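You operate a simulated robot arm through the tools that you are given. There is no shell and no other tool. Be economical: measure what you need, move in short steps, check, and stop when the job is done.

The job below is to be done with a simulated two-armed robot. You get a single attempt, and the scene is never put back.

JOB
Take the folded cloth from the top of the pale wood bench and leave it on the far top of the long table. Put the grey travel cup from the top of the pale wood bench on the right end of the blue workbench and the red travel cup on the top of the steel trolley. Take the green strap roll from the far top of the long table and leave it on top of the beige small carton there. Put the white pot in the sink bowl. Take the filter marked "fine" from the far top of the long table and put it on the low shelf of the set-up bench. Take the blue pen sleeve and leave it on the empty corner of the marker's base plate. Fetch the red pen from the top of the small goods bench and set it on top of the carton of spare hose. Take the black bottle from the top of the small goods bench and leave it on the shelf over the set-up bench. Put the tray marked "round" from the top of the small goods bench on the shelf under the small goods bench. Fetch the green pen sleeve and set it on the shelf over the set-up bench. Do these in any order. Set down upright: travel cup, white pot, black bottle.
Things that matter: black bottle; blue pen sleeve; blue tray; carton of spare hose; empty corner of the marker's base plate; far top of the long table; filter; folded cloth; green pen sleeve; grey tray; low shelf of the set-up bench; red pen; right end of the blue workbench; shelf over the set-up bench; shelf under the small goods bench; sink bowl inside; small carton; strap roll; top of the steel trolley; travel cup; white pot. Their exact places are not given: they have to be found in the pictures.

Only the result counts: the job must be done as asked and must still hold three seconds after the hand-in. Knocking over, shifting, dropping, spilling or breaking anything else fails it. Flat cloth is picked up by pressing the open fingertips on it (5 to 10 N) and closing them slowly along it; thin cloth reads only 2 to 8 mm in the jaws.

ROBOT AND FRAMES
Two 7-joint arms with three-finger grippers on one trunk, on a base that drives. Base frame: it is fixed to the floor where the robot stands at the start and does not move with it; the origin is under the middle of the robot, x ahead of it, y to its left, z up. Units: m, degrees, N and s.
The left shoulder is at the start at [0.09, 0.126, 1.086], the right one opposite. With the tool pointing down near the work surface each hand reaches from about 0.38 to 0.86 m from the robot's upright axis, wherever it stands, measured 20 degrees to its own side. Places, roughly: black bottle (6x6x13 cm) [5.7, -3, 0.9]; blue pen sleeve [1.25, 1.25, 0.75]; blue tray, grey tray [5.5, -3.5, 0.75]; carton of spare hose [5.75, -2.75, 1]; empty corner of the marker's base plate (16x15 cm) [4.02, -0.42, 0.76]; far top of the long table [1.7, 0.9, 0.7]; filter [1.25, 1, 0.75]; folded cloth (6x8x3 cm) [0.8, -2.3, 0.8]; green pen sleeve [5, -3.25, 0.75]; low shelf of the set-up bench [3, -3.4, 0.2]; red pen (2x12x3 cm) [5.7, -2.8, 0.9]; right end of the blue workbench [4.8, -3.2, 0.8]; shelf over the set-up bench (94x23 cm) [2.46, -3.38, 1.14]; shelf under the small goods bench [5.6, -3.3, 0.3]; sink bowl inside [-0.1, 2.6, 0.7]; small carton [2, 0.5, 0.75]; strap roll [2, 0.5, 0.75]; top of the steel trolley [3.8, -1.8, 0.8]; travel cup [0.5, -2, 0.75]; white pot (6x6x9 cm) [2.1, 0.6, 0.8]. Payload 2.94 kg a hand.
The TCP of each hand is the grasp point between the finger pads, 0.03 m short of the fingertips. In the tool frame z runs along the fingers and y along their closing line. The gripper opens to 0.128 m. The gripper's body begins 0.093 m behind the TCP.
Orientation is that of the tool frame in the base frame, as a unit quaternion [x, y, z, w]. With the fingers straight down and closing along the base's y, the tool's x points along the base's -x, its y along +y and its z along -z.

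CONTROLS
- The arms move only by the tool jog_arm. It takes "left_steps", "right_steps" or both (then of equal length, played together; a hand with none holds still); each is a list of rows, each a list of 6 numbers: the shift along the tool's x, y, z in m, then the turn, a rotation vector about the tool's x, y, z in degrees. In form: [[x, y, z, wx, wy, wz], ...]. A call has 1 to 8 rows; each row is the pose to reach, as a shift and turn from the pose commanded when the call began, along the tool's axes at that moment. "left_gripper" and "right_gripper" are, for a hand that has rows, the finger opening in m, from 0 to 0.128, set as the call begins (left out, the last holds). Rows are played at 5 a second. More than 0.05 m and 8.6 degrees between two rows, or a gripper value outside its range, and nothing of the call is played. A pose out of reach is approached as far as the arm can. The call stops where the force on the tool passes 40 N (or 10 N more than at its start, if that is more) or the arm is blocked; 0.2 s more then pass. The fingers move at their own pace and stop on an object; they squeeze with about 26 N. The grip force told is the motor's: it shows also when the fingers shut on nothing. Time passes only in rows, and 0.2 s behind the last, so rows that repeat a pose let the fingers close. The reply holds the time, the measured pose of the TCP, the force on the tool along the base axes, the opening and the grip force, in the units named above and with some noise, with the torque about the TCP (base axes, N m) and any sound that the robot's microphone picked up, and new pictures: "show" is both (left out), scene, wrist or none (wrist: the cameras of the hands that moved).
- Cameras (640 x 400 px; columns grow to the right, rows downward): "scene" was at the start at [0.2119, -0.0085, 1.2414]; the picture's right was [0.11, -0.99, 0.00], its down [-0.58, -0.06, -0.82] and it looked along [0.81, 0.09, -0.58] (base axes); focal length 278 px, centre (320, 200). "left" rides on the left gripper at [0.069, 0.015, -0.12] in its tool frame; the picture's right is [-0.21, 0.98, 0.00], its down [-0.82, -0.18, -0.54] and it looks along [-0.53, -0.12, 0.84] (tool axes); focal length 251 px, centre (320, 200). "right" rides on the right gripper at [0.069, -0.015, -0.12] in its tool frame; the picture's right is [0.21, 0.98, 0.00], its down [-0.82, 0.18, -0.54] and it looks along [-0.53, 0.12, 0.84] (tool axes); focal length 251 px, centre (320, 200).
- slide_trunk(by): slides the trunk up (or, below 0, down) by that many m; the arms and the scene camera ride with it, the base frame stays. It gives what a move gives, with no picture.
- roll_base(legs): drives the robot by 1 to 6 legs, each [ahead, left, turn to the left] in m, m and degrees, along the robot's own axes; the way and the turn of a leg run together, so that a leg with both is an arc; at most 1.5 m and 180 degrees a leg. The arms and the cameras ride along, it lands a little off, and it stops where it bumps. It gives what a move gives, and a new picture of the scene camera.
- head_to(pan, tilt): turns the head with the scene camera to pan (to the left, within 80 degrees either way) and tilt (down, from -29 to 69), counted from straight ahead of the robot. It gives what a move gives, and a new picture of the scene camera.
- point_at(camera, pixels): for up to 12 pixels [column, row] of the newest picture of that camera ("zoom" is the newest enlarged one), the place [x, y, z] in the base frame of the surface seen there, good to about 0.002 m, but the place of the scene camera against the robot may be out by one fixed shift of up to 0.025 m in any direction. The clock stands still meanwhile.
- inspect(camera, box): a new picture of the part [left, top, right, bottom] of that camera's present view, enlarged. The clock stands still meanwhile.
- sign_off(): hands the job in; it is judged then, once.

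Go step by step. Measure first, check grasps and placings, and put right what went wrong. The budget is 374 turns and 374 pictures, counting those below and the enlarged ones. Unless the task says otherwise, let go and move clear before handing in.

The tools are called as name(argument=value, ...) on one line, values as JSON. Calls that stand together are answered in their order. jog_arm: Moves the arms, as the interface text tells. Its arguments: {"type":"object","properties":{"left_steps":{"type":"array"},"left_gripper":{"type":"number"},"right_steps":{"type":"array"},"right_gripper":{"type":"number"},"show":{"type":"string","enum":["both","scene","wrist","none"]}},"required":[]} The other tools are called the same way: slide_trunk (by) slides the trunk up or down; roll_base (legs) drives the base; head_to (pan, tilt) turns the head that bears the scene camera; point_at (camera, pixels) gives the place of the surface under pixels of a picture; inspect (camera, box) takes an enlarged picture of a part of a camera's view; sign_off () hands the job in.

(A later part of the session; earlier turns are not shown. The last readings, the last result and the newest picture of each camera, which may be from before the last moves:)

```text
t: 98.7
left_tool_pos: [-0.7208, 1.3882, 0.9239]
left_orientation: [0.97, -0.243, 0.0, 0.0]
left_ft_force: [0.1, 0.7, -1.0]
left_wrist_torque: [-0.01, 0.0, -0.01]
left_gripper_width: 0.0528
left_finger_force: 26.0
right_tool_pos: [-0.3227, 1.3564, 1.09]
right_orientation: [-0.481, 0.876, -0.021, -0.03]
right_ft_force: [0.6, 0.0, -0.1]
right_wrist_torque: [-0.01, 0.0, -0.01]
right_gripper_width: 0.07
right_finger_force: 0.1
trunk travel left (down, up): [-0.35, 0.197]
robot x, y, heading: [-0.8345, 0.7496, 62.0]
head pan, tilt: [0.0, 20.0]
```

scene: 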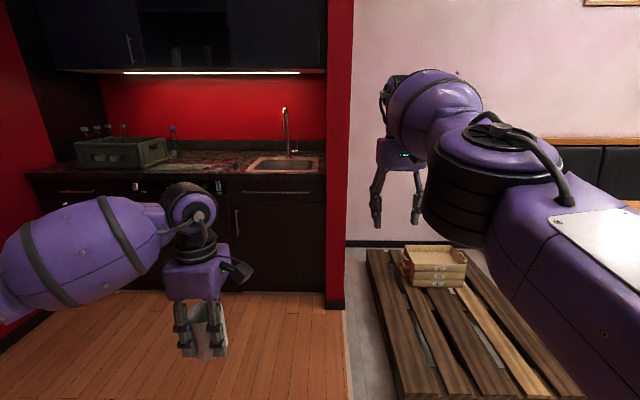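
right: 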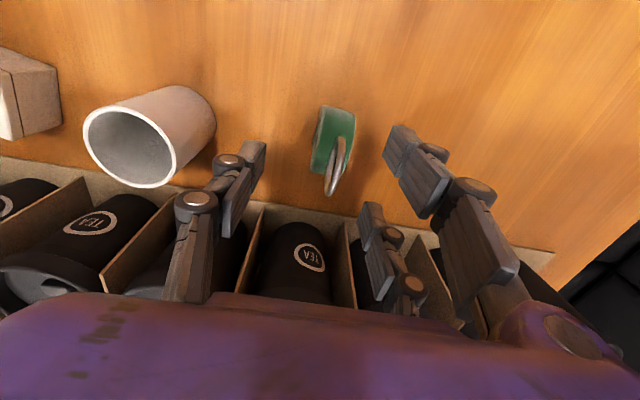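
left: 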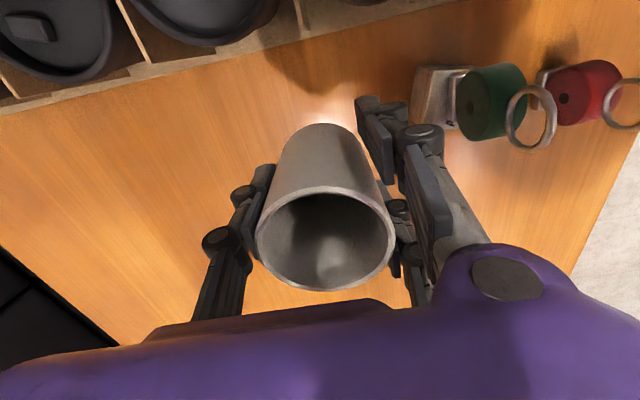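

The sink is visible at (283,163). Measure the sink rim and check the pot in the hand.

point_at(camera="scene", pixels=[[252, 167], [312, 168], [262, 159], [313, 158], [285, 164], [240, 176], [325, 176], [330, 300], [333, 150], [240, 290]])

inspect(camera="left", box=[160, 80, 480, 320])

inspect(camera="scene", box=[220, 90, 350, 190])

```text
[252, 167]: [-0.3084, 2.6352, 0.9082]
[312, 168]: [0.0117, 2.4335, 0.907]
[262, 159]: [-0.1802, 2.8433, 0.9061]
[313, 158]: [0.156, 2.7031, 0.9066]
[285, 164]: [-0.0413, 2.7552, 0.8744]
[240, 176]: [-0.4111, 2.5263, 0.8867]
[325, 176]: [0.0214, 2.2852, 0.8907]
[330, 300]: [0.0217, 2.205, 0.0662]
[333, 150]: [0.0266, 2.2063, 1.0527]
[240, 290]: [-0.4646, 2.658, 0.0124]
```

```text
1.67 times, centred on (320, 200) of left
```

zoom: 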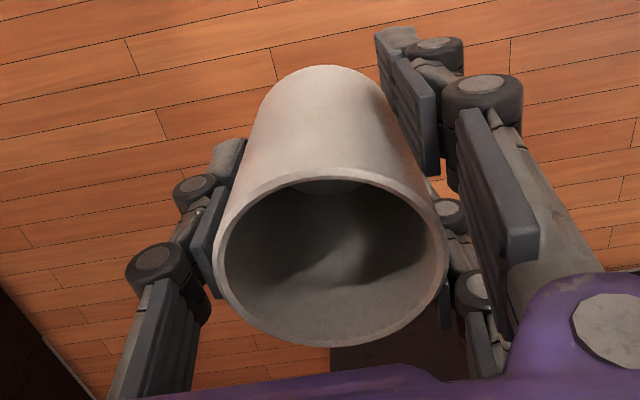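

```text
4.00 times, centred on (285, 140) of scene
```

zoom: 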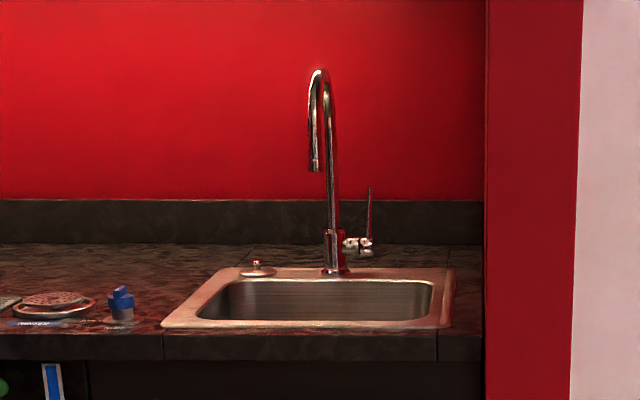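

Counter and sink rim (z≈0.907) are measured. Turn the left hand back +90° (long side along the sink) and retract the right arm to clear the red pillar.

jog_arm(left_steps=[[0, 0, 0, 0, 0, 8], [0, 0, 0, 0, 0, 16], [0, 0, 0, 0, 0, 24], [0, 0, 0, 0, 0, 32], [0, 0, 0, 0, 0, 40], [0, 0, 0, 0, 0, 48], [0, 0, 0, 0, 0, 56], [0, 0, 0, 0, 0, 64]], right_steps=[[0.045, 0, 0, 0, 0, 0], [0.09, 0, 0, 0, 0, 0], [0.135, 0, 0, 0, 0, 0], [0.18, 0, 0, 0, 0, 0], [0.225, 0, 0, 0, 0, 0], [0.27, 0, 0, 0, 0, 0], [0.31, 0, 0, 0, 0, 0], [0.35, 0, 0, 0, 0, 0]], show="none")

jog_arm(left_steps=[[0, 0, 0, 0, 0, 8], [0, 0, 0, 0, 0, 16], [0, 0, -0.02, 0, 0, 24], [0, 0, -0.06, 0, 0, 26], [0, 0, -0.1, 0, 0, 26], [0, 0, -0.12, 0, 0, 26]])

```text
t: 100.5
left_tool_pos: [-0.7208, 1.388, 0.9236]
left_orientation: [-0.693, 0.721, 0.0, 0.001]
left_ft_force: [0.1, -0.1, -1.8]
left_wrist_torque: [-0.01, -0.03, -0.01]
left_gripper_width: 0.0524
left_finger_force: 26.9
right_tool_pos: [-0.5079, 1.0583, 1.1148]
right_orientation: [-0.482, 0.875, -0.021, -0.03]
right_ft_force: [0.0, 0.0, 0.1]
right_wrist_torque: [0.05, -0.04, 0.01]
right_gripper_width: 0.0703
right_finger_force: 0.0
right hand out of reach, approached as far as the arm can: row 1
trunk travel left (down, up): [-0.35, 0.197]
robot x, y, heading: [-0.8348, 0.7501, 61.9]
head pan, tilt: [0.0, 20.0]
```

```text
t: 101.9
left_tool_pos: [-0.72, 1.3895, 1.0433]
left_orientation: [-0.513, 0.858, 0.0, 0.001]
left_ft_force: [0.5, -0.1, -1.9]
left_wrist_torque: [-0.02, 0.02, 0.04]
left_gripper_width: 0.0525
left_finger_force: 26.1
right_tool_pos: [-0.5061, 1.06, 1.1136]
right_orientation: [-0.481, 0.876, -0.02, -0.031]
right_ft_force: [-0.7, 0.3, -0.3]
right_wrist_torque: [0.02, -0.04, -0.02]
right_gripper_width: 0.07
right_finger_force: 0.1
trunk travel left (down, up): [-0.35, 0.197]
robot x, y, heading: [-0.8344, 0.7479, 61.9]
head pan, tilt: [0.0, 20.0]
```

scene: 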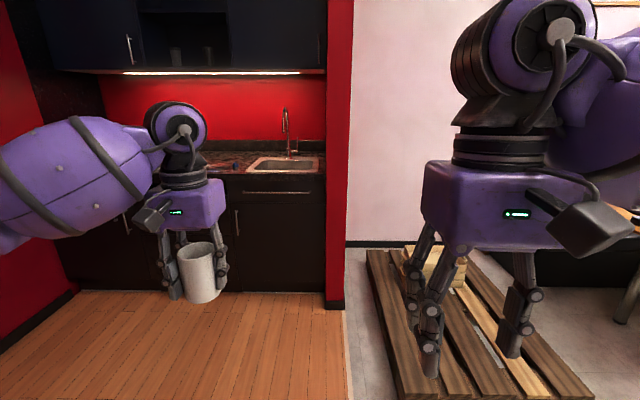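
left: 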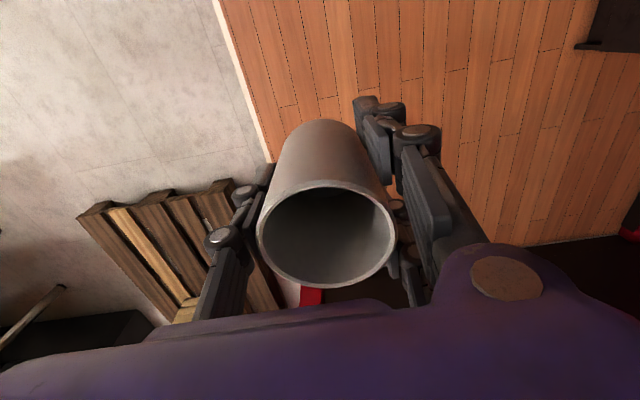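

Now shift the left hand to the right in free air (to line up with the sink for a stance left of the pillar), then drive in.

jog_arm(left_steps=[[0, -0.04, 0, 0, 0, 0], [0, -0.08, 0, 0, 0, 0], [0, -0.12, 0, 0, 0, 0], [0, -0.16, 0, 0, 0, 0], [0, -0.2, 0, 0, 0, 0], [0, -0.24, 0, 0, 0, 0]], show="none")

roll_base(legs=[[0, 0.36, 0], [1.15, 0, 0]])

```text
t: 103.3
left_tool_pos: [-0.5087, 1.2734, 1.044]
left_orientation: [-0.514, 0.858, 0.001, 0.0]
left_ft_force: [1.2, 0.6, -1.6]
left_wrist_torque: [0.03, 0.04, 0.0]
left_gripper_width: 0.0526
left_finger_force: 26.0
right_tool_pos: [-0.5047, 1.0589, 1.1149]
right_orientation: [-0.481, 0.876, -0.02, -0.031]
right_ft_force: [-0.1, -0.7, -0.8]
right_wrist_torque: [-0.01, 0.01, 0.02]
right_gripper_width: 0.0701
right_finger_force: 0.1
trunk travel left (down, up): [-0.35, 0.197]
robot x, y, heading: [-0.8327, 0.7504, 61.9]
head pan, tilt: [0.0, 20.0]
```

```text
t: 112.4
left_tool_pos: [-0.236, 2.4386, 1.044]
left_orientation: [-0.503, 0.864, 0.0, 0.001]
left_ft_force: [0.2, 0.0, -2.2]
left_wrist_torque: [0.01, -0.02, -0.01]
left_gripper_width: 0.0521
left_finger_force: 26.1
right_tool_pos: [-0.238, 2.2258, 1.1144]
right_orientation: [-0.47, 0.882, -0.02, -0.031]
right_ft_force: [-0.6, 0.3, 0.3]
right_wrist_torque: [-0.02, -0.04, -0.02]
right_gripper_width: 0.07
right_finger_force: 0.0
trunk travel left (down, up): [-0.35, 0.197]
robot x, y, heading: [-0.5717, 1.921, 60.2]
head pan, tilt: [0.0, 20.0]
```

scene: 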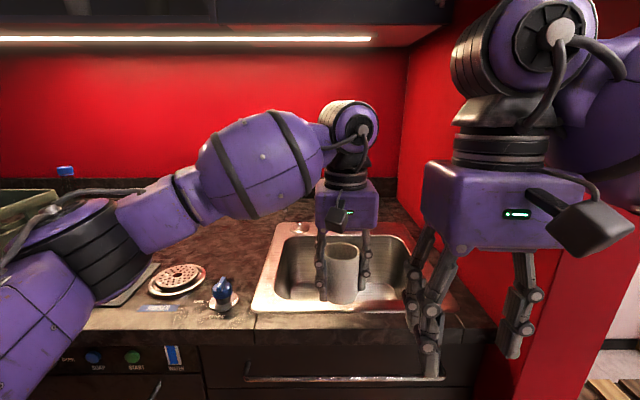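

The hand lines up with the bowl; roll ahead 0.18 and look down into the sink.

roll_base(legs=[[0.18, 0, 0]])

head_to(pan=-10, tilt=40)

inspect(camera="left", box=[0, 0, 640, 400])

```text
t: 114.0
left_tool_pos: [-0.1709, 2.5442, 1.0597]
left_orientation: [-0.494, 0.87, 0.004, 0.013]
left_ft_force: [0.1, -0.5, -1.6]
left_wrist_torque: [-0.02, -0.03, -0.02]
left_gripper_width: 0.0523
left_finger_force: 26.2
right_tool_pos: [-0.1791, 2.3176, 1.1211]
right_orientation: [-0.468, 0.883, -0.021, -0.007]
right_ft_force: [0.3, 0.4, 0.1]
right_wrist_torque: [0.01, -0.02, 0.01]
right_gripper_width: 0.0697
right_finger_force: 0.1
trunk travel left (down, up): [-0.35, 0.197]
robot x, y, heading: [-0.5035, 2.0537, 59.0]
head pan, tilt: [0.0, 20.0]
stopped in leg 1: the robot was blocked; the commanded pose is now the measured one
```

scene: 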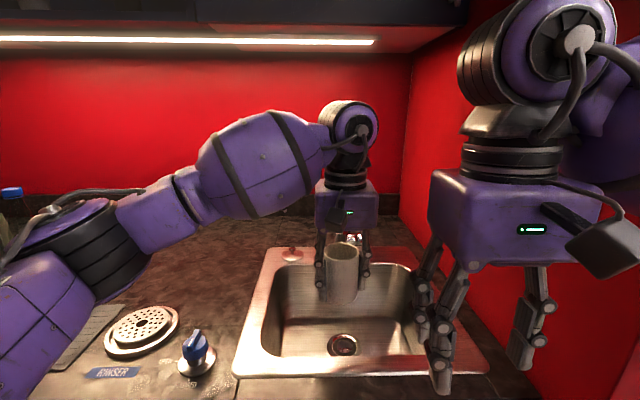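

```text
t: 114.8
left_tool_pos: [-0.172, 2.5433, 1.0638]
left_orientation: [-0.495, 0.869, 0.005, 0.015]
left_ft_force: [-0.5, -0.3, -2.0]
left_wrist_torque: [-0.04, 0.01, 0.01]
left_gripper_width: 0.0522
left_finger_force: 25.4
right_tool_pos: [-0.1793, 2.3167, 1.1205]
right_orientation: [-0.47, 0.882, -0.021, -0.005]
right_ft_force: [0.0, 0.2, 0.0]
right_wrist_torque: [0.02, -0.01, 0.0]
right_gripper_width: 0.0698
right_finger_force: 0.0
trunk travel left (down, up): [-0.35, 0.197]
robot x, y, heading: [-0.4961, 2.0574, 59.1]
head pan, tilt: [-10.0, 40.0]
```

scene: 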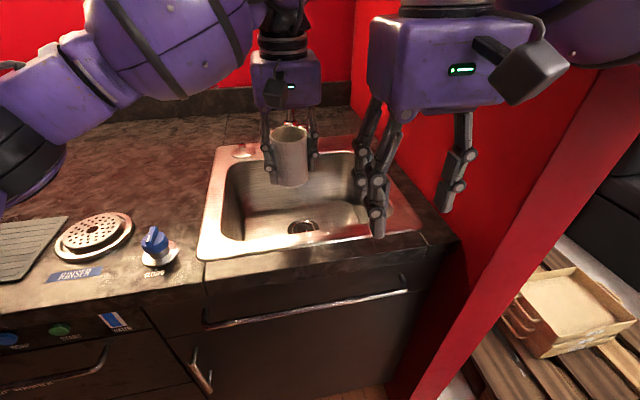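

```text
1.00 times, centred on (320, 200) of left (not enlarged: the box is as wide or as high as the picture)
```

zoom: 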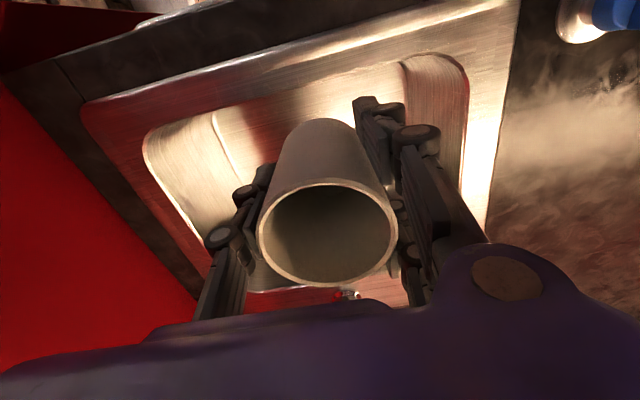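

The base met the cabinet, but the bowl centre is only ~0.71 m away. Measure the bowl floor and inner edges.

point_at(camera="scene", pixels=[[303, 226], [255, 205], [330, 205], [240, 170], [250, 238], [345, 232], [228, 200], [350, 170], [320, 165], [290, 130], [290, 165], [375, 180]])

inspect(camera="scene", box=[190, 90, 440, 280])

```text
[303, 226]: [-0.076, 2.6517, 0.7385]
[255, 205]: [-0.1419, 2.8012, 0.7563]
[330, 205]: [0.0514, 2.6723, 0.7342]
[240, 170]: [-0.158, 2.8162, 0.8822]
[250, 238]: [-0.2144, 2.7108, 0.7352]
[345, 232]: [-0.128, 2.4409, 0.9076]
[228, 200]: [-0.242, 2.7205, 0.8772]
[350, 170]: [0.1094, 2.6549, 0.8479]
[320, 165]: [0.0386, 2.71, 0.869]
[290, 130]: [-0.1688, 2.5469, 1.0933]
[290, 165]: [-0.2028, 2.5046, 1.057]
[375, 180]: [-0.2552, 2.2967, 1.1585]
```

```text
2.11 times, centred on (315, 185) of scene
```

zoom: 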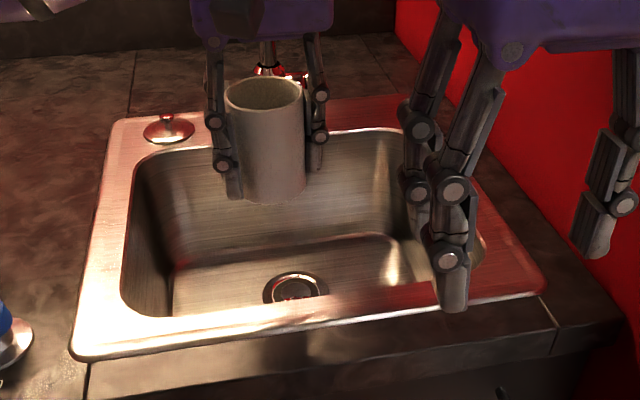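

Bowl floor ≈0.74. I'll move over the left-front part of the bowl (−0.178, 2.622), clear of drain and faucet, and lower part way.

jog_arm(left_steps=[[-0.03, 0.02, 0, 0, 0, 0], [-0.0646, 0.0453, 0, 0, 0, 0], [-0.0646, 0.0453, 0.03, 0, 0, 0], [-0.0646, 0.0453, 0.06, 0, 0, 0], [-0.0646, 0.0453, 0.09, 0, 0, 0], [-0.0646, 0.0453, 0.11, 0, 0, 0]])

```text
t: 116.4
left_tool_pos: [-0.1746, 2.6277, 0.9491]
left_orientation: [-0.492, 0.87, 0.003, 0.013]
left_ft_force: [0.4, 0.0, -0.7]
left_wrist_torque: [0.01, -0.01, 0.02]
left_gripper_width: 0.0518
left_finger_force: 26.0
right_tool_pos: [-0.1782, 2.3178, 1.1188]
right_orientation: [-0.469, 0.883, -0.021, -0.001]
right_ft_force: [0.1, -0.2, 0.6]
right_wrist_torque: [-0.04, 0.02, -0.01]
right_gripper_width: 0.07
right_finger_force: 0.1
trunk travel left (down, up): [-0.35, 0.197]
robot x, y, heading: [-0.5013, 2.057, 59.1]
head pan, tilt: [-10.0, 40.0]
stopped in row 6 (left hand): the arm was blocked; the commanded pose is now the measured one
```

scene: 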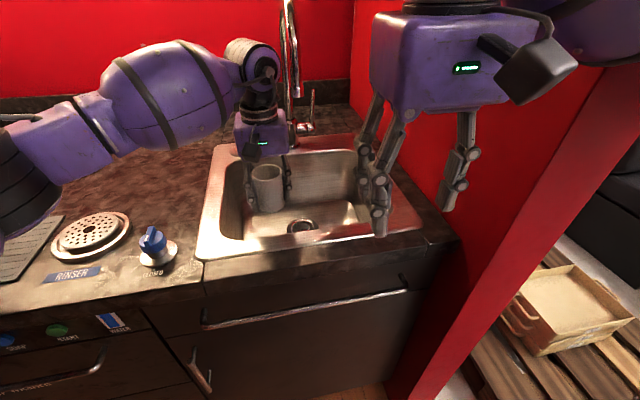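
left: 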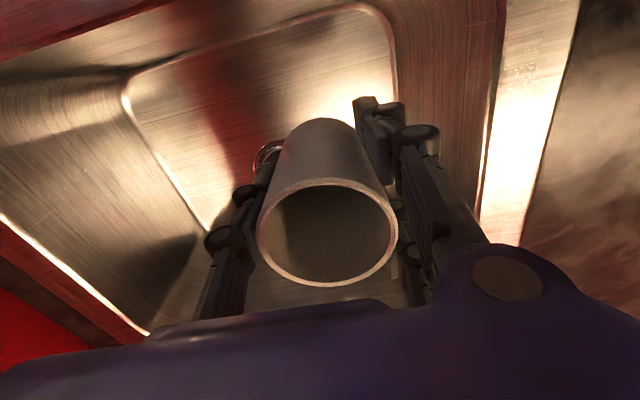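

The arm is blocked; check distances of the forearm, elbow, and faucet spout (292,60).

point_at(camera="scene", pixels=[[296, 93], [290, 20], [268, 75], [278, 90], [15, 215], [50, 185], [100, 165], [170, 148], [100, 185], [265, 150], [311, 100], [10, 235]])

head_to(pan=15, tilt=40)

```text
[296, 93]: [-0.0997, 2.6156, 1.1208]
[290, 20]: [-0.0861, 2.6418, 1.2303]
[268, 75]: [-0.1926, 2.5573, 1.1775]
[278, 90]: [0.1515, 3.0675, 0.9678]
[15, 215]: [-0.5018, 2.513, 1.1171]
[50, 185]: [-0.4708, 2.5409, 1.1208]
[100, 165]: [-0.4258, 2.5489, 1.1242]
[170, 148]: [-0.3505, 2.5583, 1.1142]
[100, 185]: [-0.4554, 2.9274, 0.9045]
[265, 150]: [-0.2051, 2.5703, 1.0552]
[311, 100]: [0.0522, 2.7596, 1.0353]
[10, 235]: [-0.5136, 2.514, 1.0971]
```

```text
t: 117.3
left_tool_pos: [-0.1738, 2.6273, 0.9518]
left_orientation: [-0.494, 0.869, 0.004, 0.014]
left_ft_force: [-0.6, 0.0, -1.3]
left_wrist_torque: [-0.03, 0.01, 0.01]
left_gripper_width: 0.0519
left_finger_force: 25.9
right_tool_pos: [-0.179, 2.3165, 1.1198]
right_orientation: [-0.47, 0.882, -0.022, -0.002]
right_ft_force: [0.3, -0.4, 0.6]
right_wrist_torque: [0.01, -0.03, -0.02]
right_gripper_width: 0.07
right_finger_force: 0.0
trunk travel left (down, up): [-0.35, 0.197]
robot x, y, heading: [-0.5005, 2.0546, 59.1]
head pan, tilt: [15.0, 40.0]
```

scene: 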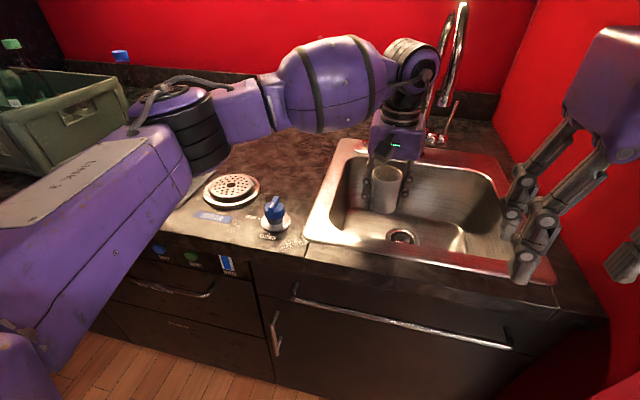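

The elbow (190,140) is close to the green crate (60,110). Measure those and inspect.

inspect(camera="scene", box=[0, 40, 260, 240])

point_at(camera="scene", pixels=[[125, 95], [125, 125], [70, 95], [140, 110], [205, 155], [195, 168], [160, 150], [232, 140], [455, 20], [446, 100], [425, 60], [440, 90]])

```text
2.00 times, centred on (130, 140) of scene
```

zoom: 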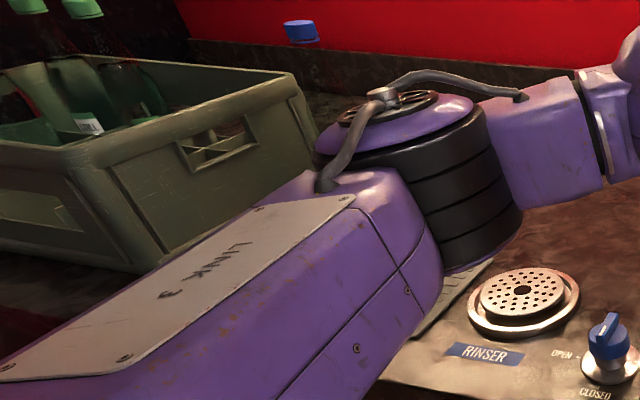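

```text
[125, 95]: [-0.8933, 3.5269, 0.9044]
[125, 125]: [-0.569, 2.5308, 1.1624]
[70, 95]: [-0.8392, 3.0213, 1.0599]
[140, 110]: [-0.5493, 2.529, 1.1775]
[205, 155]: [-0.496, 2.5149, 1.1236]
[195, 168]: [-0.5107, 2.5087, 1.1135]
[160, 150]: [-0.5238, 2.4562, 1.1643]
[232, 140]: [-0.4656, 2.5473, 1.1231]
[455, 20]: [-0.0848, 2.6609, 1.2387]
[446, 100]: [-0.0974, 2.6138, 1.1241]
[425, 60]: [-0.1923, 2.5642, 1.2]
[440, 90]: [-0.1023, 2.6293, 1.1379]
```

The contact is with the hanging spout (−0.085,2.63,1.13) beside the palm. Raise slightly, shift 3 cm left and 2.5 cm toward me, then descend.

jog_arm(left_steps=[[0, 0, -0.02, 0, 0, 0], [0.025, 0.03, -0.02, 0, 0, 0], [0.025, 0.03, -0.02, 0, 0, 0], [0.025, 0.03, 0.02, 0, 0, 0], [0.025, 0.03, 0.06, 0, 0, 0], [0.025, 0.03, 0.1, 0, 0, 0], [0.025, 0.03, 0.13, 0, 0, 0]])

```text
t: 119.1
left_tool_pos: [-0.2096, 2.6249, 0.8182]
left_orientation: [-0.493, 0.87, 0.002, 0.011]
left_ft_force: [-0.4, 0.3, -2.0]
left_wrist_torque: [-0.02, 0.02, 0.0]
left_gripper_width: 0.0518
left_finger_force: 26.4
right_tool_pos: [-0.177, 2.317, 1.1197]
right_orientation: [-0.47, 0.883, -0.022, 0.001]
right_ft_force: [-0.7, -1.0, 0.0]
right_wrist_torque: [-0.01, 0.01, 0.01]
right_gripper_width: 0.0696
right_finger_force: 0.1
trunk travel left (down, up): [-0.35, 0.197]
robot x, y, heading: [-0.5017, 2.056, 58.8]
head pan, tilt: [15.0, 40.0]
stopped in row 7 (left hand): the arm was blocked; the commanded pose is now the measured one
```

scene: 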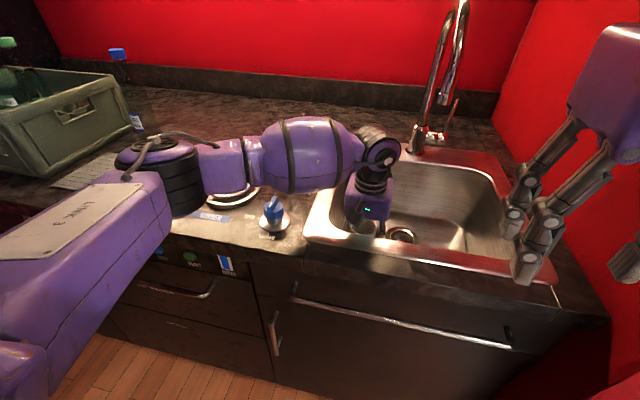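
left: 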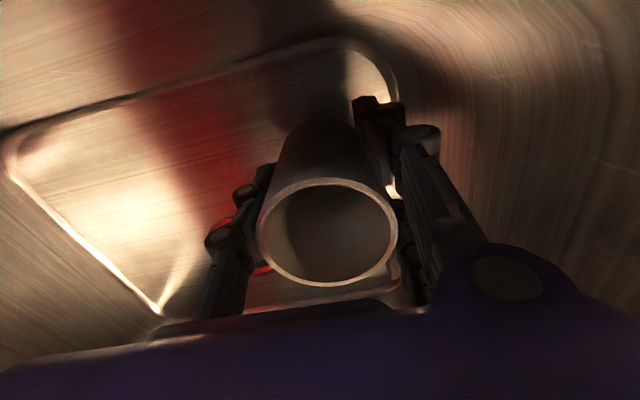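

No tool force, so the elbow/forearm is touching the counter. Raise the trunk so the elbow sits higher, then lower the hand again.

slide_trunk(by=0.14)

jog_arm(left_steps=[[0, 0, 0.04, 0, 0, 0], [0, 0, 0.08, 0, 0, 0], [0, 0, 0.12, 0, 0, 0], [0, 0, 0.145, 0, 0, 0]])

```text
t: 120.8
left_tool_pos: [-0.2002, 2.6333, 0.951]
left_orientation: [-0.494, 0.87, 0.003, 0.005]
left_ft_force: [0.1, 0.4, -1.5]
left_wrist_torque: [-0.02, -0.01, 0.0]
left_gripper_width: 0.0517
left_finger_force: 25.8
right_tool_pos: [-0.1614, 2.3319, 1.2573]
right_orientation: [-0.471, 0.882, -0.02, -0.009]
right_ft_force: [0.1, 0.3, -0.4]
right_wrist_torque: [0.01, 0.05, 0.01]
right_gripper_width: 0.0702
right_finger_force: 0.0
trunk travel left (down, up): [-0.49, 0.057]
robot x, y, heading: [-0.5013, 2.0592, 59.2]
head pan, tilt: [15.0, 40.0]
```

```text
t: 121.8
left_tool_pos: [-0.2013, 2.6332, 0.804]
left_orientation: [-0.493, 0.87, 0.002, 0.005]
left_ft_force: [0.6, 0.7, -1.4]
left_wrist_torque: [-0.04, -0.01, -0.01]
left_gripper_width: 0.052
left_finger_force: 26.0
right_tool_pos: [-0.1645, 2.3296, 1.252]
right_orientation: [-0.47, 0.882, -0.024, -0.01]
right_ft_force: [-0.2, 0.5, 0.4]
right_wrist_torque: [0.02, 0.0, 0.0]
right_gripper_width: 0.0701
right_finger_force: 0.1
trunk travel left (down, up): [-0.49, 0.057]
robot x, y, heading: [-0.4981, 2.06, 59.4]
head pan, tilt: [15.0, 40.0]
```

scene: 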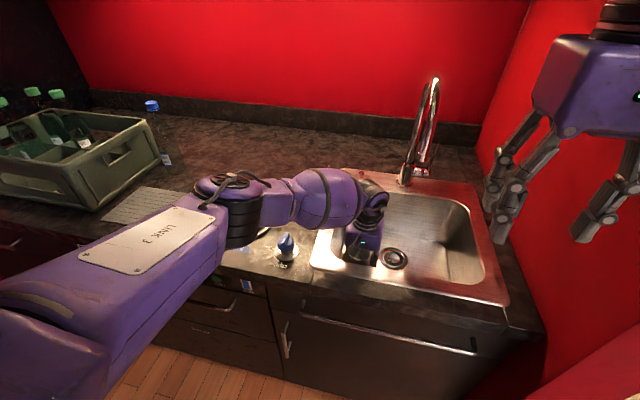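
left: 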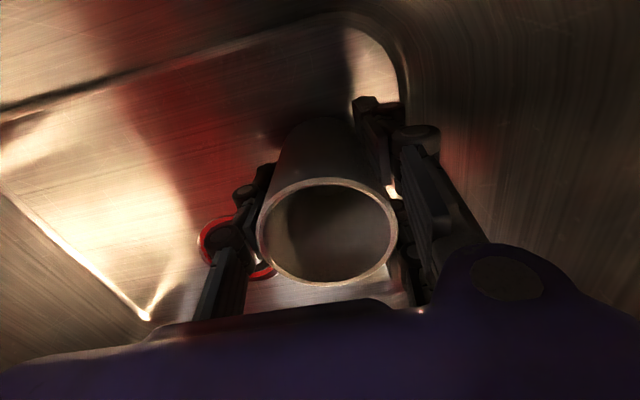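

Free now at 0.804. Lower slowly to contact.

jog_arm(left_steps=[[0, 0, 0.01, 0, 0, 0], [0, 0, 0.016, 0, 0, 0], [0, 0, 0.02, 0, 0, 0], [0, 0, 0.023, 0, 0, 0]], show="wrist")

```text
t: 122.8
left_tool_pos: [-0.1976, 2.6364, 0.7846]
left_orientation: [-0.494, 0.869, 0.003, 0.006]
left_ft_force: [-3.6, -2.0, 15.7]
left_wrist_torque: [-0.1, 0.04, 0.03]
left_gripper_width: 0.0513
left_finger_force: 25.5
right_tool_pos: [-0.164, 2.3289, 1.2521]
right_orientation: [-0.47, 0.882, -0.025, -0.011]
right_ft_force: [0.4, 0.3, -0.4]
right_wrist_torque: [0.02, -0.01, -0.02]
right_gripper_width: 0.0701
right_finger_force: 0.1
trunk travel left (down, up): [-0.49, 0.057]
robot x, y, heading: [-0.5019, 2.0613, 59.2]
head pan, tilt: [15.0, 40.0]
```

left: 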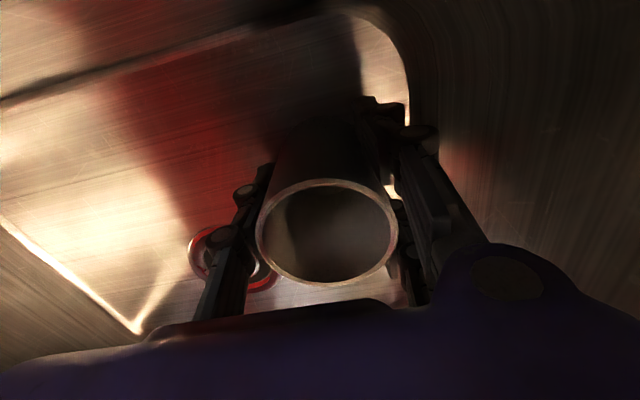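

Contact (16 N). Ease, open to 0.075, and rise straight up.

jog_arm(left_steps=[[0, 0, -0.002, 0, 0, 0], [0, 0, -0.002, 0, 0, 0]], left_gripper=0.055, show="none")

jog_arm(left_steps=[[0, 0, 0, 0, 0, 0], [0, 0, 0, 0, 0, 0], [0, 0, -0.02, 0, 0, 0], [0, 0, -0.06, 0, 0, 0], [0, 0, -0.1, 0, 0, 0], [0, 0, -0.15, 0, 0, 0], [0, 0, -0.19, 0, 0, 0]], left_gripper=0.08)

```text
t: 123.4
left_tool_pos: [-0.1991, 2.6332, 0.7837]
left_orientation: [-0.494, 0.869, 0.001, 0.005]
left_ft_force: [0.0, 0.3, 0.5]
left_wrist_torque: [0.0, -0.02, 0.0]
left_gripper_width: 0.0553
left_finger_force: 0.1
right_tool_pos: [-0.1623, 2.33, 1.2521]
right_orientation: [-0.47, 0.882, -0.025, -0.011]
right_ft_force: [-0.4, -0.5, -0.5]
right_wrist_torque: [0.0, -0.03, 0.03]
right_gripper_width: 0.0701
right_finger_force: 0.0
trunk travel left (down, up): [-0.49, 0.057]
robot x, y, heading: [-0.4976, 2.0554, 59.1]
head pan, tilt: [15.0, 40.0]
```

```text
t: 125.0
left_tool_pos: [-0.2, 2.633, 0.9752]
left_orientation: [-0.494, 0.869, 0.003, 0.005]
left_ft_force: [0.3, 0.7, -0.7]
left_wrist_torque: [0.04, -0.03, 0.03]
left_gripper_width: 0.0798
left_finger_force: 0.1
right_tool_pos: [-0.1638, 2.3294, 1.2515]
right_orientation: [-0.47, 0.882, -0.024, -0.012]
right_ft_force: [0.4, 0.2, -0.8]
right_wrist_torque: [-0.04, 0.0, -0.04]
right_gripper_width: 0.07
right_finger_force: 0.0
trunk travel left (down, up): [-0.49, 0.057]
robot x, y, heading: [-0.4999, 2.0586, 59.1]
head pan, tilt: [15.0, 40.0]
```

scene: 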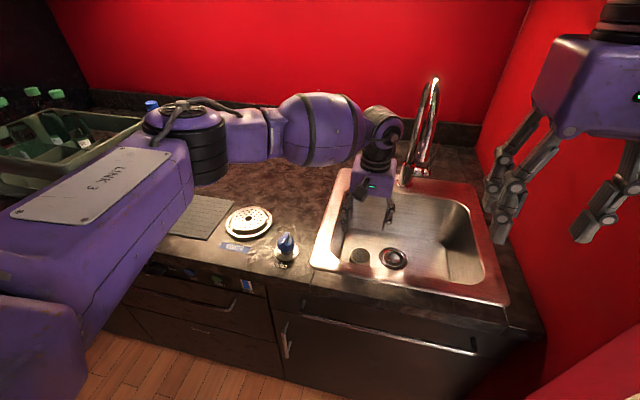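
left: 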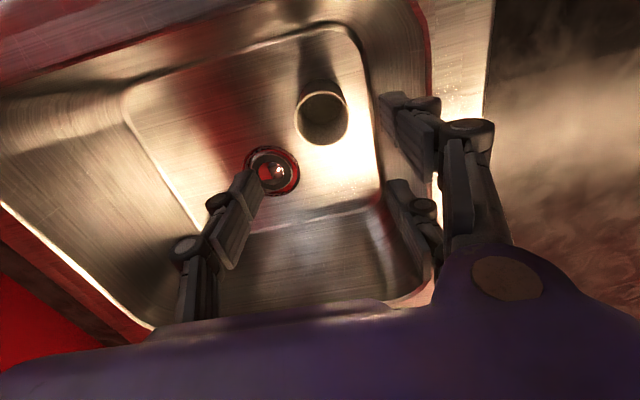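

The pot stands upright in the bowl. Raise the hand, back out, and return to the long table to restore the rolls.

jog_arm(left_steps=[[0, 0, -0.05, 0, 0, 0], [0, 0.03, -0.1, 0, 0, 0], [0, 0.06, -0.14, 0, 0, 0]], left_gripper=0.09, show="none")

roll_base(legs=[[-1.25, 0, 0], [0, 0, 2], [0, -1.3, 0], [0, -1.3, 0]])

head_to(pan=-15, tilt=35)

```text
refused: row 2 steps farther than a row can; nothing moved
```

```text
t: 154.4
left_tool_pos: [1.4236, 0.2895, 0.9691]
left_orientation: [-0.504, 0.864, 0.0, 0.002]
left_ft_force: [0.3, -0.2, -0.5]
left_wrist_torque: [-0.01, -0.03, 0.01]
left_gripper_width: 0.0802
left_finger_force: 0.0
right_tool_pos: [1.4698, -0.0123, 1.2491]
right_orientation: [-0.48, 0.877, -0.027, -0.014]
right_ft_force: [-0.6, 0.5, 0.0]
right_wrist_torque: [0.05, 0.02, -0.01]
right_gripper_width: 0.0697
right_finger_force: 0.1
trunk travel left (down, up): [-0.49, 0.057]
robot x, y, heading: [1.1346, -0.2992, 60.4]
head pan, tilt: [15.0, 40.0]
```

scene: 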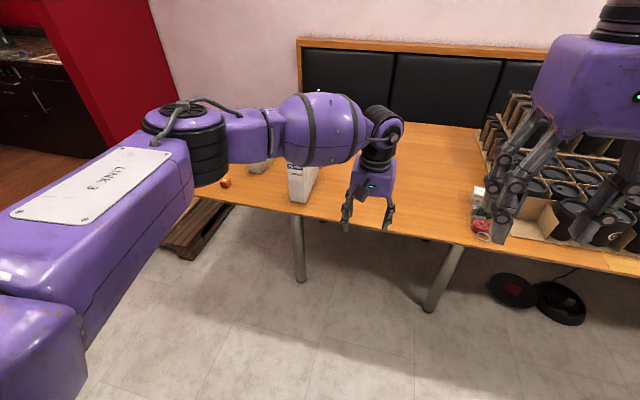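

```text
t: 155.3
left_tool_pos: [1.4239, 0.2891, 0.9696]
left_orientation: [-0.504, 0.864, 0.0, 0.002]
left_ft_force: [0.6, -0.5, 0.2]
left_wrist_torque: [-0.01, -0.01, -0.05]
left_gripper_width: 0.08
left_finger_force: 0.0
right_tool_pos: [1.4679, -0.0114, 1.2479]
right_orientation: [-0.48, 0.877, -0.026, -0.014]
right_ft_force: [-0.3, -1.2, 0.2]
right_wrist_torque: [0.02, -0.03, 0.01]
right_gripper_width: 0.0699
right_finger_force: 0.1
trunk travel left (down, up): [-0.49, 0.057]
robot x, y, heading: [1.1331, -0.3009, 60.9]
head pan, tilt: [-15.0, 35.0]
```

scene: 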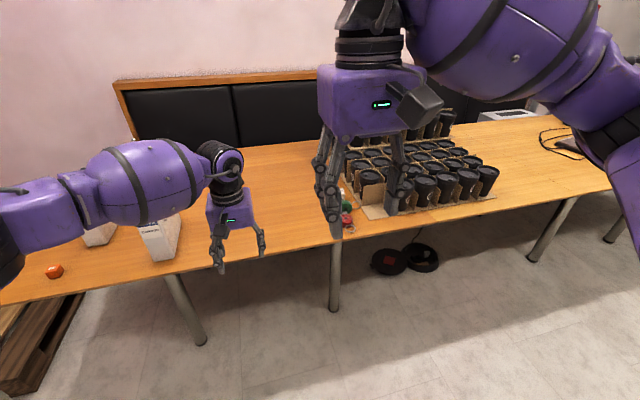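

Raise the left hand, then drive right 0.45 and ahead 0.3 so the rolls lie ahead-left.

jog_arm(left_steps=[[0, 0.01, -0.045, 0, 0, 0], [0, 0.03, -0.09, 0, 0, 0], [0, 0.06, -0.12, 0, 0, 0], [0, 0.1, -0.13, 0, 0, 0], [0, 0.14, -0.13, 0, 0, 0]], left_gripper=0.09, show="none")

roll_base(legs=[[0, -0.45, 0], [0.3, 0, 0]])

head_to(pan=12, tilt=45)

```text
t: 156.5
left_tool_pos: [1.2986, 0.3571, 1.1003]
left_orientation: [-0.504, 0.864, 0.0, 0.002]
left_ft_force: [0.0, 0.1, -0.1]
left_wrist_torque: [-0.05, 0.02, -0.03]
left_gripper_width: 0.0902
left_finger_force: 0.0
right_tool_pos: [1.4665, -0.0119, 1.2475]
right_orientation: [-0.481, 0.876, -0.027, -0.015]
right_ft_force: [0.0, 0.0, 0.8]
right_wrist_torque: [0.01, -0.02, 0.02]
right_gripper_width: 0.0701
right_finger_force: 0.1
trunk travel left (down, up): [-0.49, 0.057]
robot x, y, heading: [1.1349, -0.302, 60.3]
head pan, tilt: [-15.0, 35.0]
```

```text
t: 162.6
left_tool_pos: [1.8427, 0.3957, 1.1008]
left_orientation: [-0.501, 0.866, -0.001, 0.002]
left_ft_force: [0.6, 0.4, 0.5]
left_wrist_torque: [0.02, 0.02, 0.0]
left_gripper_width: 0.0898
left_finger_force: 0.1
right_tool_pos: [2.0093, 0.0272, 1.2487]
right_orientation: [-0.478, 0.878, -0.027, -0.014]
right_ft_force: [0.1, -1.0, 0.5]
right_wrist_torque: [-0.01, -0.01, 0.02]
right_gripper_width: 0.0698
right_finger_force: 0.0
trunk travel left (down, up): [-0.49, 0.057]
robot x, y, heading: [1.6726, -0.2595, 60.3]
head pan, tilt: [-15.0, 35.0]
```

scene: 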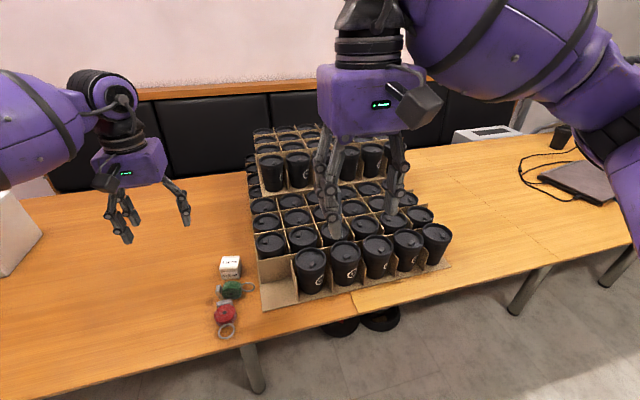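

```text
t: 163.6
left_tool_pos: [1.8426, 0.3954, 1.1007]
left_orientation: [-0.502, 0.865, -0.001, 0.002]
left_ft_force: [-0.6, 0.0, -0.4]
left_wrist_torque: [-0.01, 0.01, -0.03]
left_gripper_width: 0.0901
left_finger_force: 0.1
right_tool_pos: [2.0094, 0.0258, 1.2482]
right_orientation: [-0.479, 0.877, -0.026, -0.014]
right_ft_force: [-0.4, -1.3, -0.3]
right_wrist_torque: [-0.02, 0.01, -0.02]
right_gripper_width: 0.0698
right_finger_force: 0.0
trunk travel left (down, up): [-0.49, 0.057]
robot x, y, heading: [1.6743, -0.26, 60.2]
head pan, tilt: [12.0, 45.0]
```

scene: 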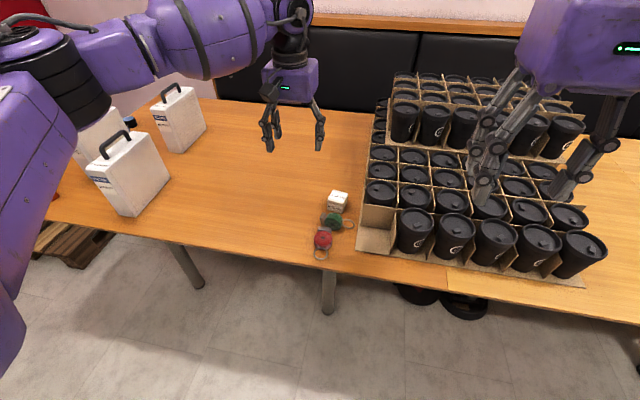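

Both fallen rolls are at (333,222) green and (323,240) red. Enlarge and measure.

inspect(camera="scene", box=[296, 182, 368, 270])

point_at(camera="scene", pixels=[[338, 197], [336, 206], [332, 220], [347, 224], [324, 214], [322, 240], [318, 236], [330, 240], [321, 255], [322, 247], [330, 275], [320, 231]])

```text
4.55 times, centred on (332, 226) of scene
```

zoom: 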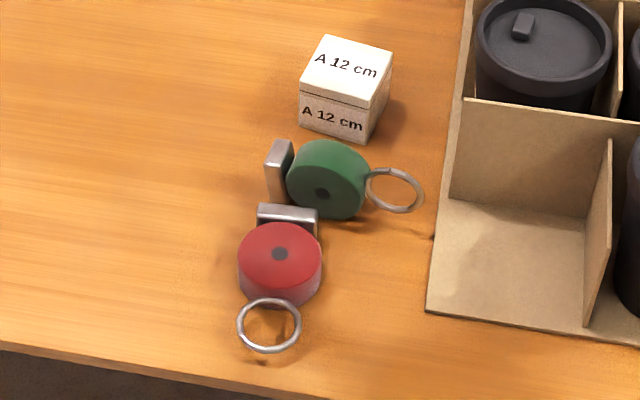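

```text
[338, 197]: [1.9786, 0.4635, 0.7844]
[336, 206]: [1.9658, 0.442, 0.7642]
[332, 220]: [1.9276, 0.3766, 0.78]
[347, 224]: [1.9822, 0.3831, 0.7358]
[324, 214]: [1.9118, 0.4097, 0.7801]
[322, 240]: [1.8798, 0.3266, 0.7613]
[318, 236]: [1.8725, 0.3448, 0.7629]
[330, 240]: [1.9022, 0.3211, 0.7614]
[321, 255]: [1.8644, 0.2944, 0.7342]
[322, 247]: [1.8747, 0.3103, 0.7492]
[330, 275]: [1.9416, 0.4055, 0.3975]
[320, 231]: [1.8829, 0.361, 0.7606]
```

Red lies flat (centre ≈(1.89,0.343)), green on its rim against the carton side. Bring the left hand over red for a precise wrist measurement.

jog_arm(left_steps=[[0.006, -0.017, 0.04, 0, 0, 0], [0.012, -0.034, 0.08, 0, 0, 0], [0.018, -0.051, 0.12, 0, 0, 0], [0.022, -0.0666, 0.16, 0, 0, 0]], left_gripper=0.075, show="wrist")

inspect(camera="left", box=[220, 0, 420, 170])

```text
t: 164.6
left_tool_pos: [1.8876, 0.346, 0.9369]
left_orientation: [-0.502, 0.865, -0.001, 0.002]
left_ft_force: [0.0, 0.4, -0.2]
left_wrist_torque: [0.03, 0.01, 0.03]
left_gripper_width: 0.0749
left_finger_force: 0.0
right_tool_pos: [2.0101, 0.0278, 1.2473]
right_orientation: [-0.479, 0.877, -0.028, -0.016]
right_ft_force: [-0.5, 0.0, -0.2]
right_wrist_torque: [0.02, 0.01, -0.03]
right_gripper_width: 0.0699
right_finger_force: 0.0
trunk travel left (down, up): [-0.49, 0.057]
robot x, y, heading: [1.6748, -0.2595, 60.0]
head pan, tilt: [12.0, 45.0]
```

left: 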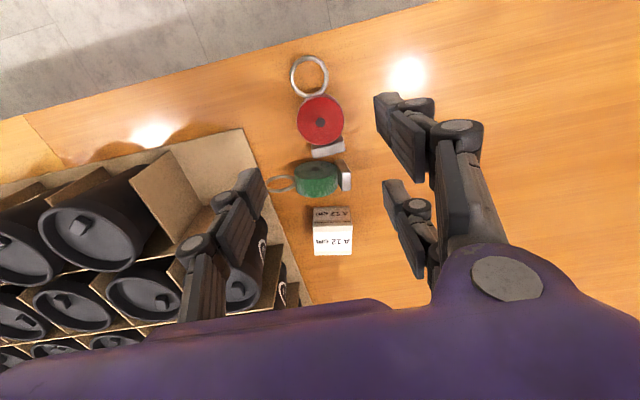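

```text
2.35 times, centred on (320, 85) of left
```

zoom: 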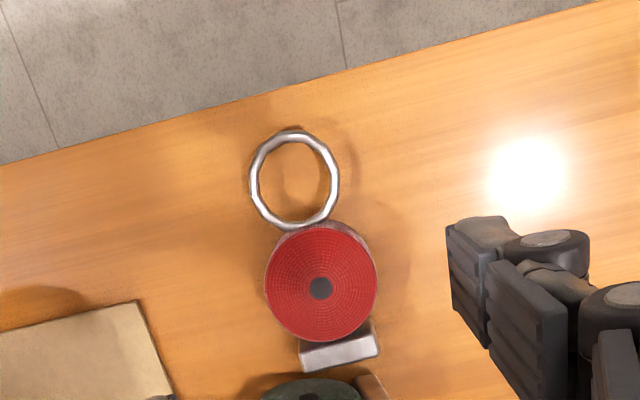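

Measure red's centre, ring end, base and table edge from the wrist.

point_at(camera="left", pixels=[[320, 121], [298, 120], [343, 120], [309, 57], [328, 152], [318, 37], [250, 56], [400, 16], [316, 175], [345, 178], [280, 185], [332, 232]])

```text
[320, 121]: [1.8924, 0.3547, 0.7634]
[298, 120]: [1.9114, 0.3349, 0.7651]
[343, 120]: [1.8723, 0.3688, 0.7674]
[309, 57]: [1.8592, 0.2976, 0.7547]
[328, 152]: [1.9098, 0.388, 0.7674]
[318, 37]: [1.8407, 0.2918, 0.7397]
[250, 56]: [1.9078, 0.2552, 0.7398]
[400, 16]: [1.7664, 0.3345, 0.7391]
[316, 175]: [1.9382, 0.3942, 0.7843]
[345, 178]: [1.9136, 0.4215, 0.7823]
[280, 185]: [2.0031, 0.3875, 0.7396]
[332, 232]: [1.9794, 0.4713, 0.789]
```

Red disc centre (1.892,0.355), 7.9 cm from the edge. Descend and grip it across its diameter.

jog_arm(left_steps=[[-0.005, 0, 0.045, 0, 0, 0], [-0.01, 0, 0.09, 0, 0, 0], [-0.01, 0, 0.135, 0, 0, 0], [-0.01, 0, 0.161, 0, 0, 0], [-0.01, 0, 0.161, 0, 0, 0]], show="wrist")

jog_arm(left_steps=[[0, 0, 0, 0, 0, 0], [0, 0, 0, 0, 0, 0], [0, 0, 0, 0, 0, 0]], left_gripper=0.035, show="wrist")

```text
t: 165.8
left_tool_pos: [1.8971, 0.3526, 0.778]
left_orientation: [-0.502, 0.865, 0.0, 0.002]
left_ft_force: [0.3, -0.2, 0.9]
left_wrist_torque: [0.0, 0.04, 0.0]
left_gripper_width: 0.0752
left_finger_force: 0.0
right_tool_pos: [2.0097, 0.0269, 1.2477]
right_orientation: [-0.479, 0.877, -0.027, -0.014]
right_ft_force: [-0.8, 1.0, 0.1]
right_wrist_torque: [-0.01, 0.0, -0.02]
right_gripper_width: 0.0701
right_finger_force: 0.1
trunk travel left (down, up): [-0.49, 0.057]
robot x, y, heading: [1.6736, -0.2622, 60.2]
head pan, tilt: [12.0, 45.0]
```

left: 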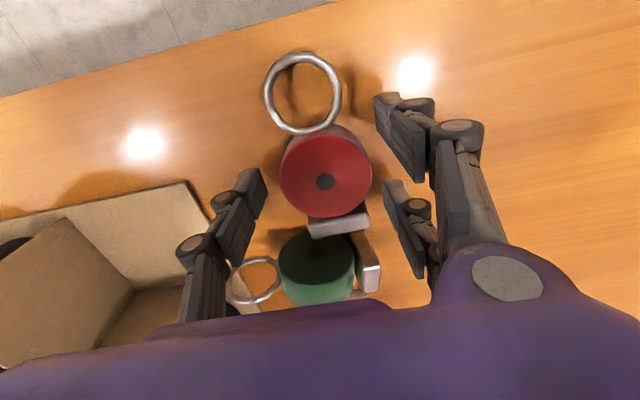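

```text
t: 166.6
left_tool_pos: [1.8963, 0.3514, 0.7781]
left_orientation: [-0.502, 0.865, 0.0, 0.001]
left_ft_force: [0.7, -0.6, -0.3]
left_wrist_torque: [0.02, 0.0, 0.01]
left_gripper_width: 0.0493
left_finger_force: 25.9
right_tool_pos: [2.0101, 0.0271, 1.2476]
right_orientation: [-0.479, 0.877, -0.028, -0.014]
right_ft_force: [1.5, 0.2, 0.8]
right_wrist_torque: [0.0, 0.0, 0.04]
right_gripper_width: 0.0699
right_finger_force: 0.1
trunk travel left (down, up): [-0.49, 0.057]
robot x, y, heading: [1.6763, -0.2621, 60.6]
head pan, tilt: [12.0, 45.0]
```

left: 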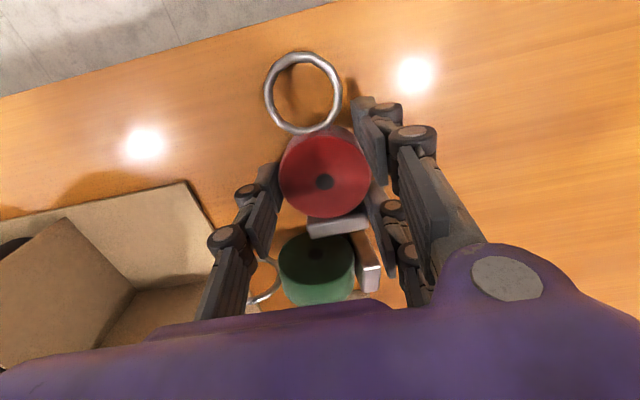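

Gripped (49 mm). Lift 3 cm, carry 7.6 cm toward the table edge, and lower so half the disc overhangs.

jog_arm(left_steps=[[0, 0, -0.015, 0, 0, 0], [0, 0, -0.03, 0, 0, 0], [0.025, 0, -0.03, 0, 0, 0], [0.05, 0, -0.03, 0, 0, 0], [0.076, 0, -0.03, 0, 0, 0], [0.076, 0, -0.03, 0, 0, 0], [0.076, 0, -0.015, 0, 0, 0], [0.076, 0, -0.002, 0, 0, 0]])

```text
t: 168.3
left_tool_pos: [1.8573, 0.2876, 0.7796]
left_orientation: [-0.503, 0.864, 0.001, 0.001]
left_ft_force: [0.3, 0.8, -1.6]
left_wrist_torque: [-0.02, 0.02, 0.02]
left_gripper_width: 0.0497
left_finger_force: 25.8
right_tool_pos: [2.0109, 0.027, 1.2484]
right_orientation: [-0.478, 0.878, -0.027, -0.014]
right_ft_force: [-0.4, -0.7, -0.1]
right_wrist_torque: [0.04, 0.0, 0.02]
right_gripper_width: 0.0696
right_finger_force: 0.0
trunk travel left (down, up): [-0.49, 0.057]
robot x, y, heading: [1.6744, -0.2637, 60.2]
head pan, tilt: [12.0, 45.0]
```

scene: 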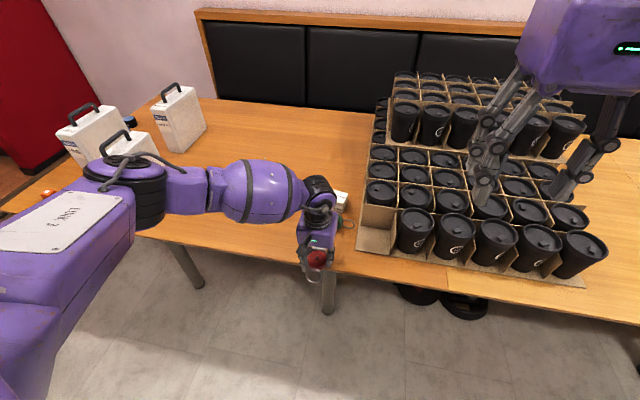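
left: 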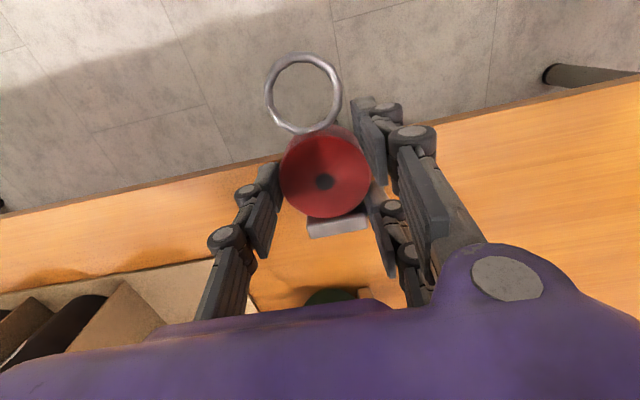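

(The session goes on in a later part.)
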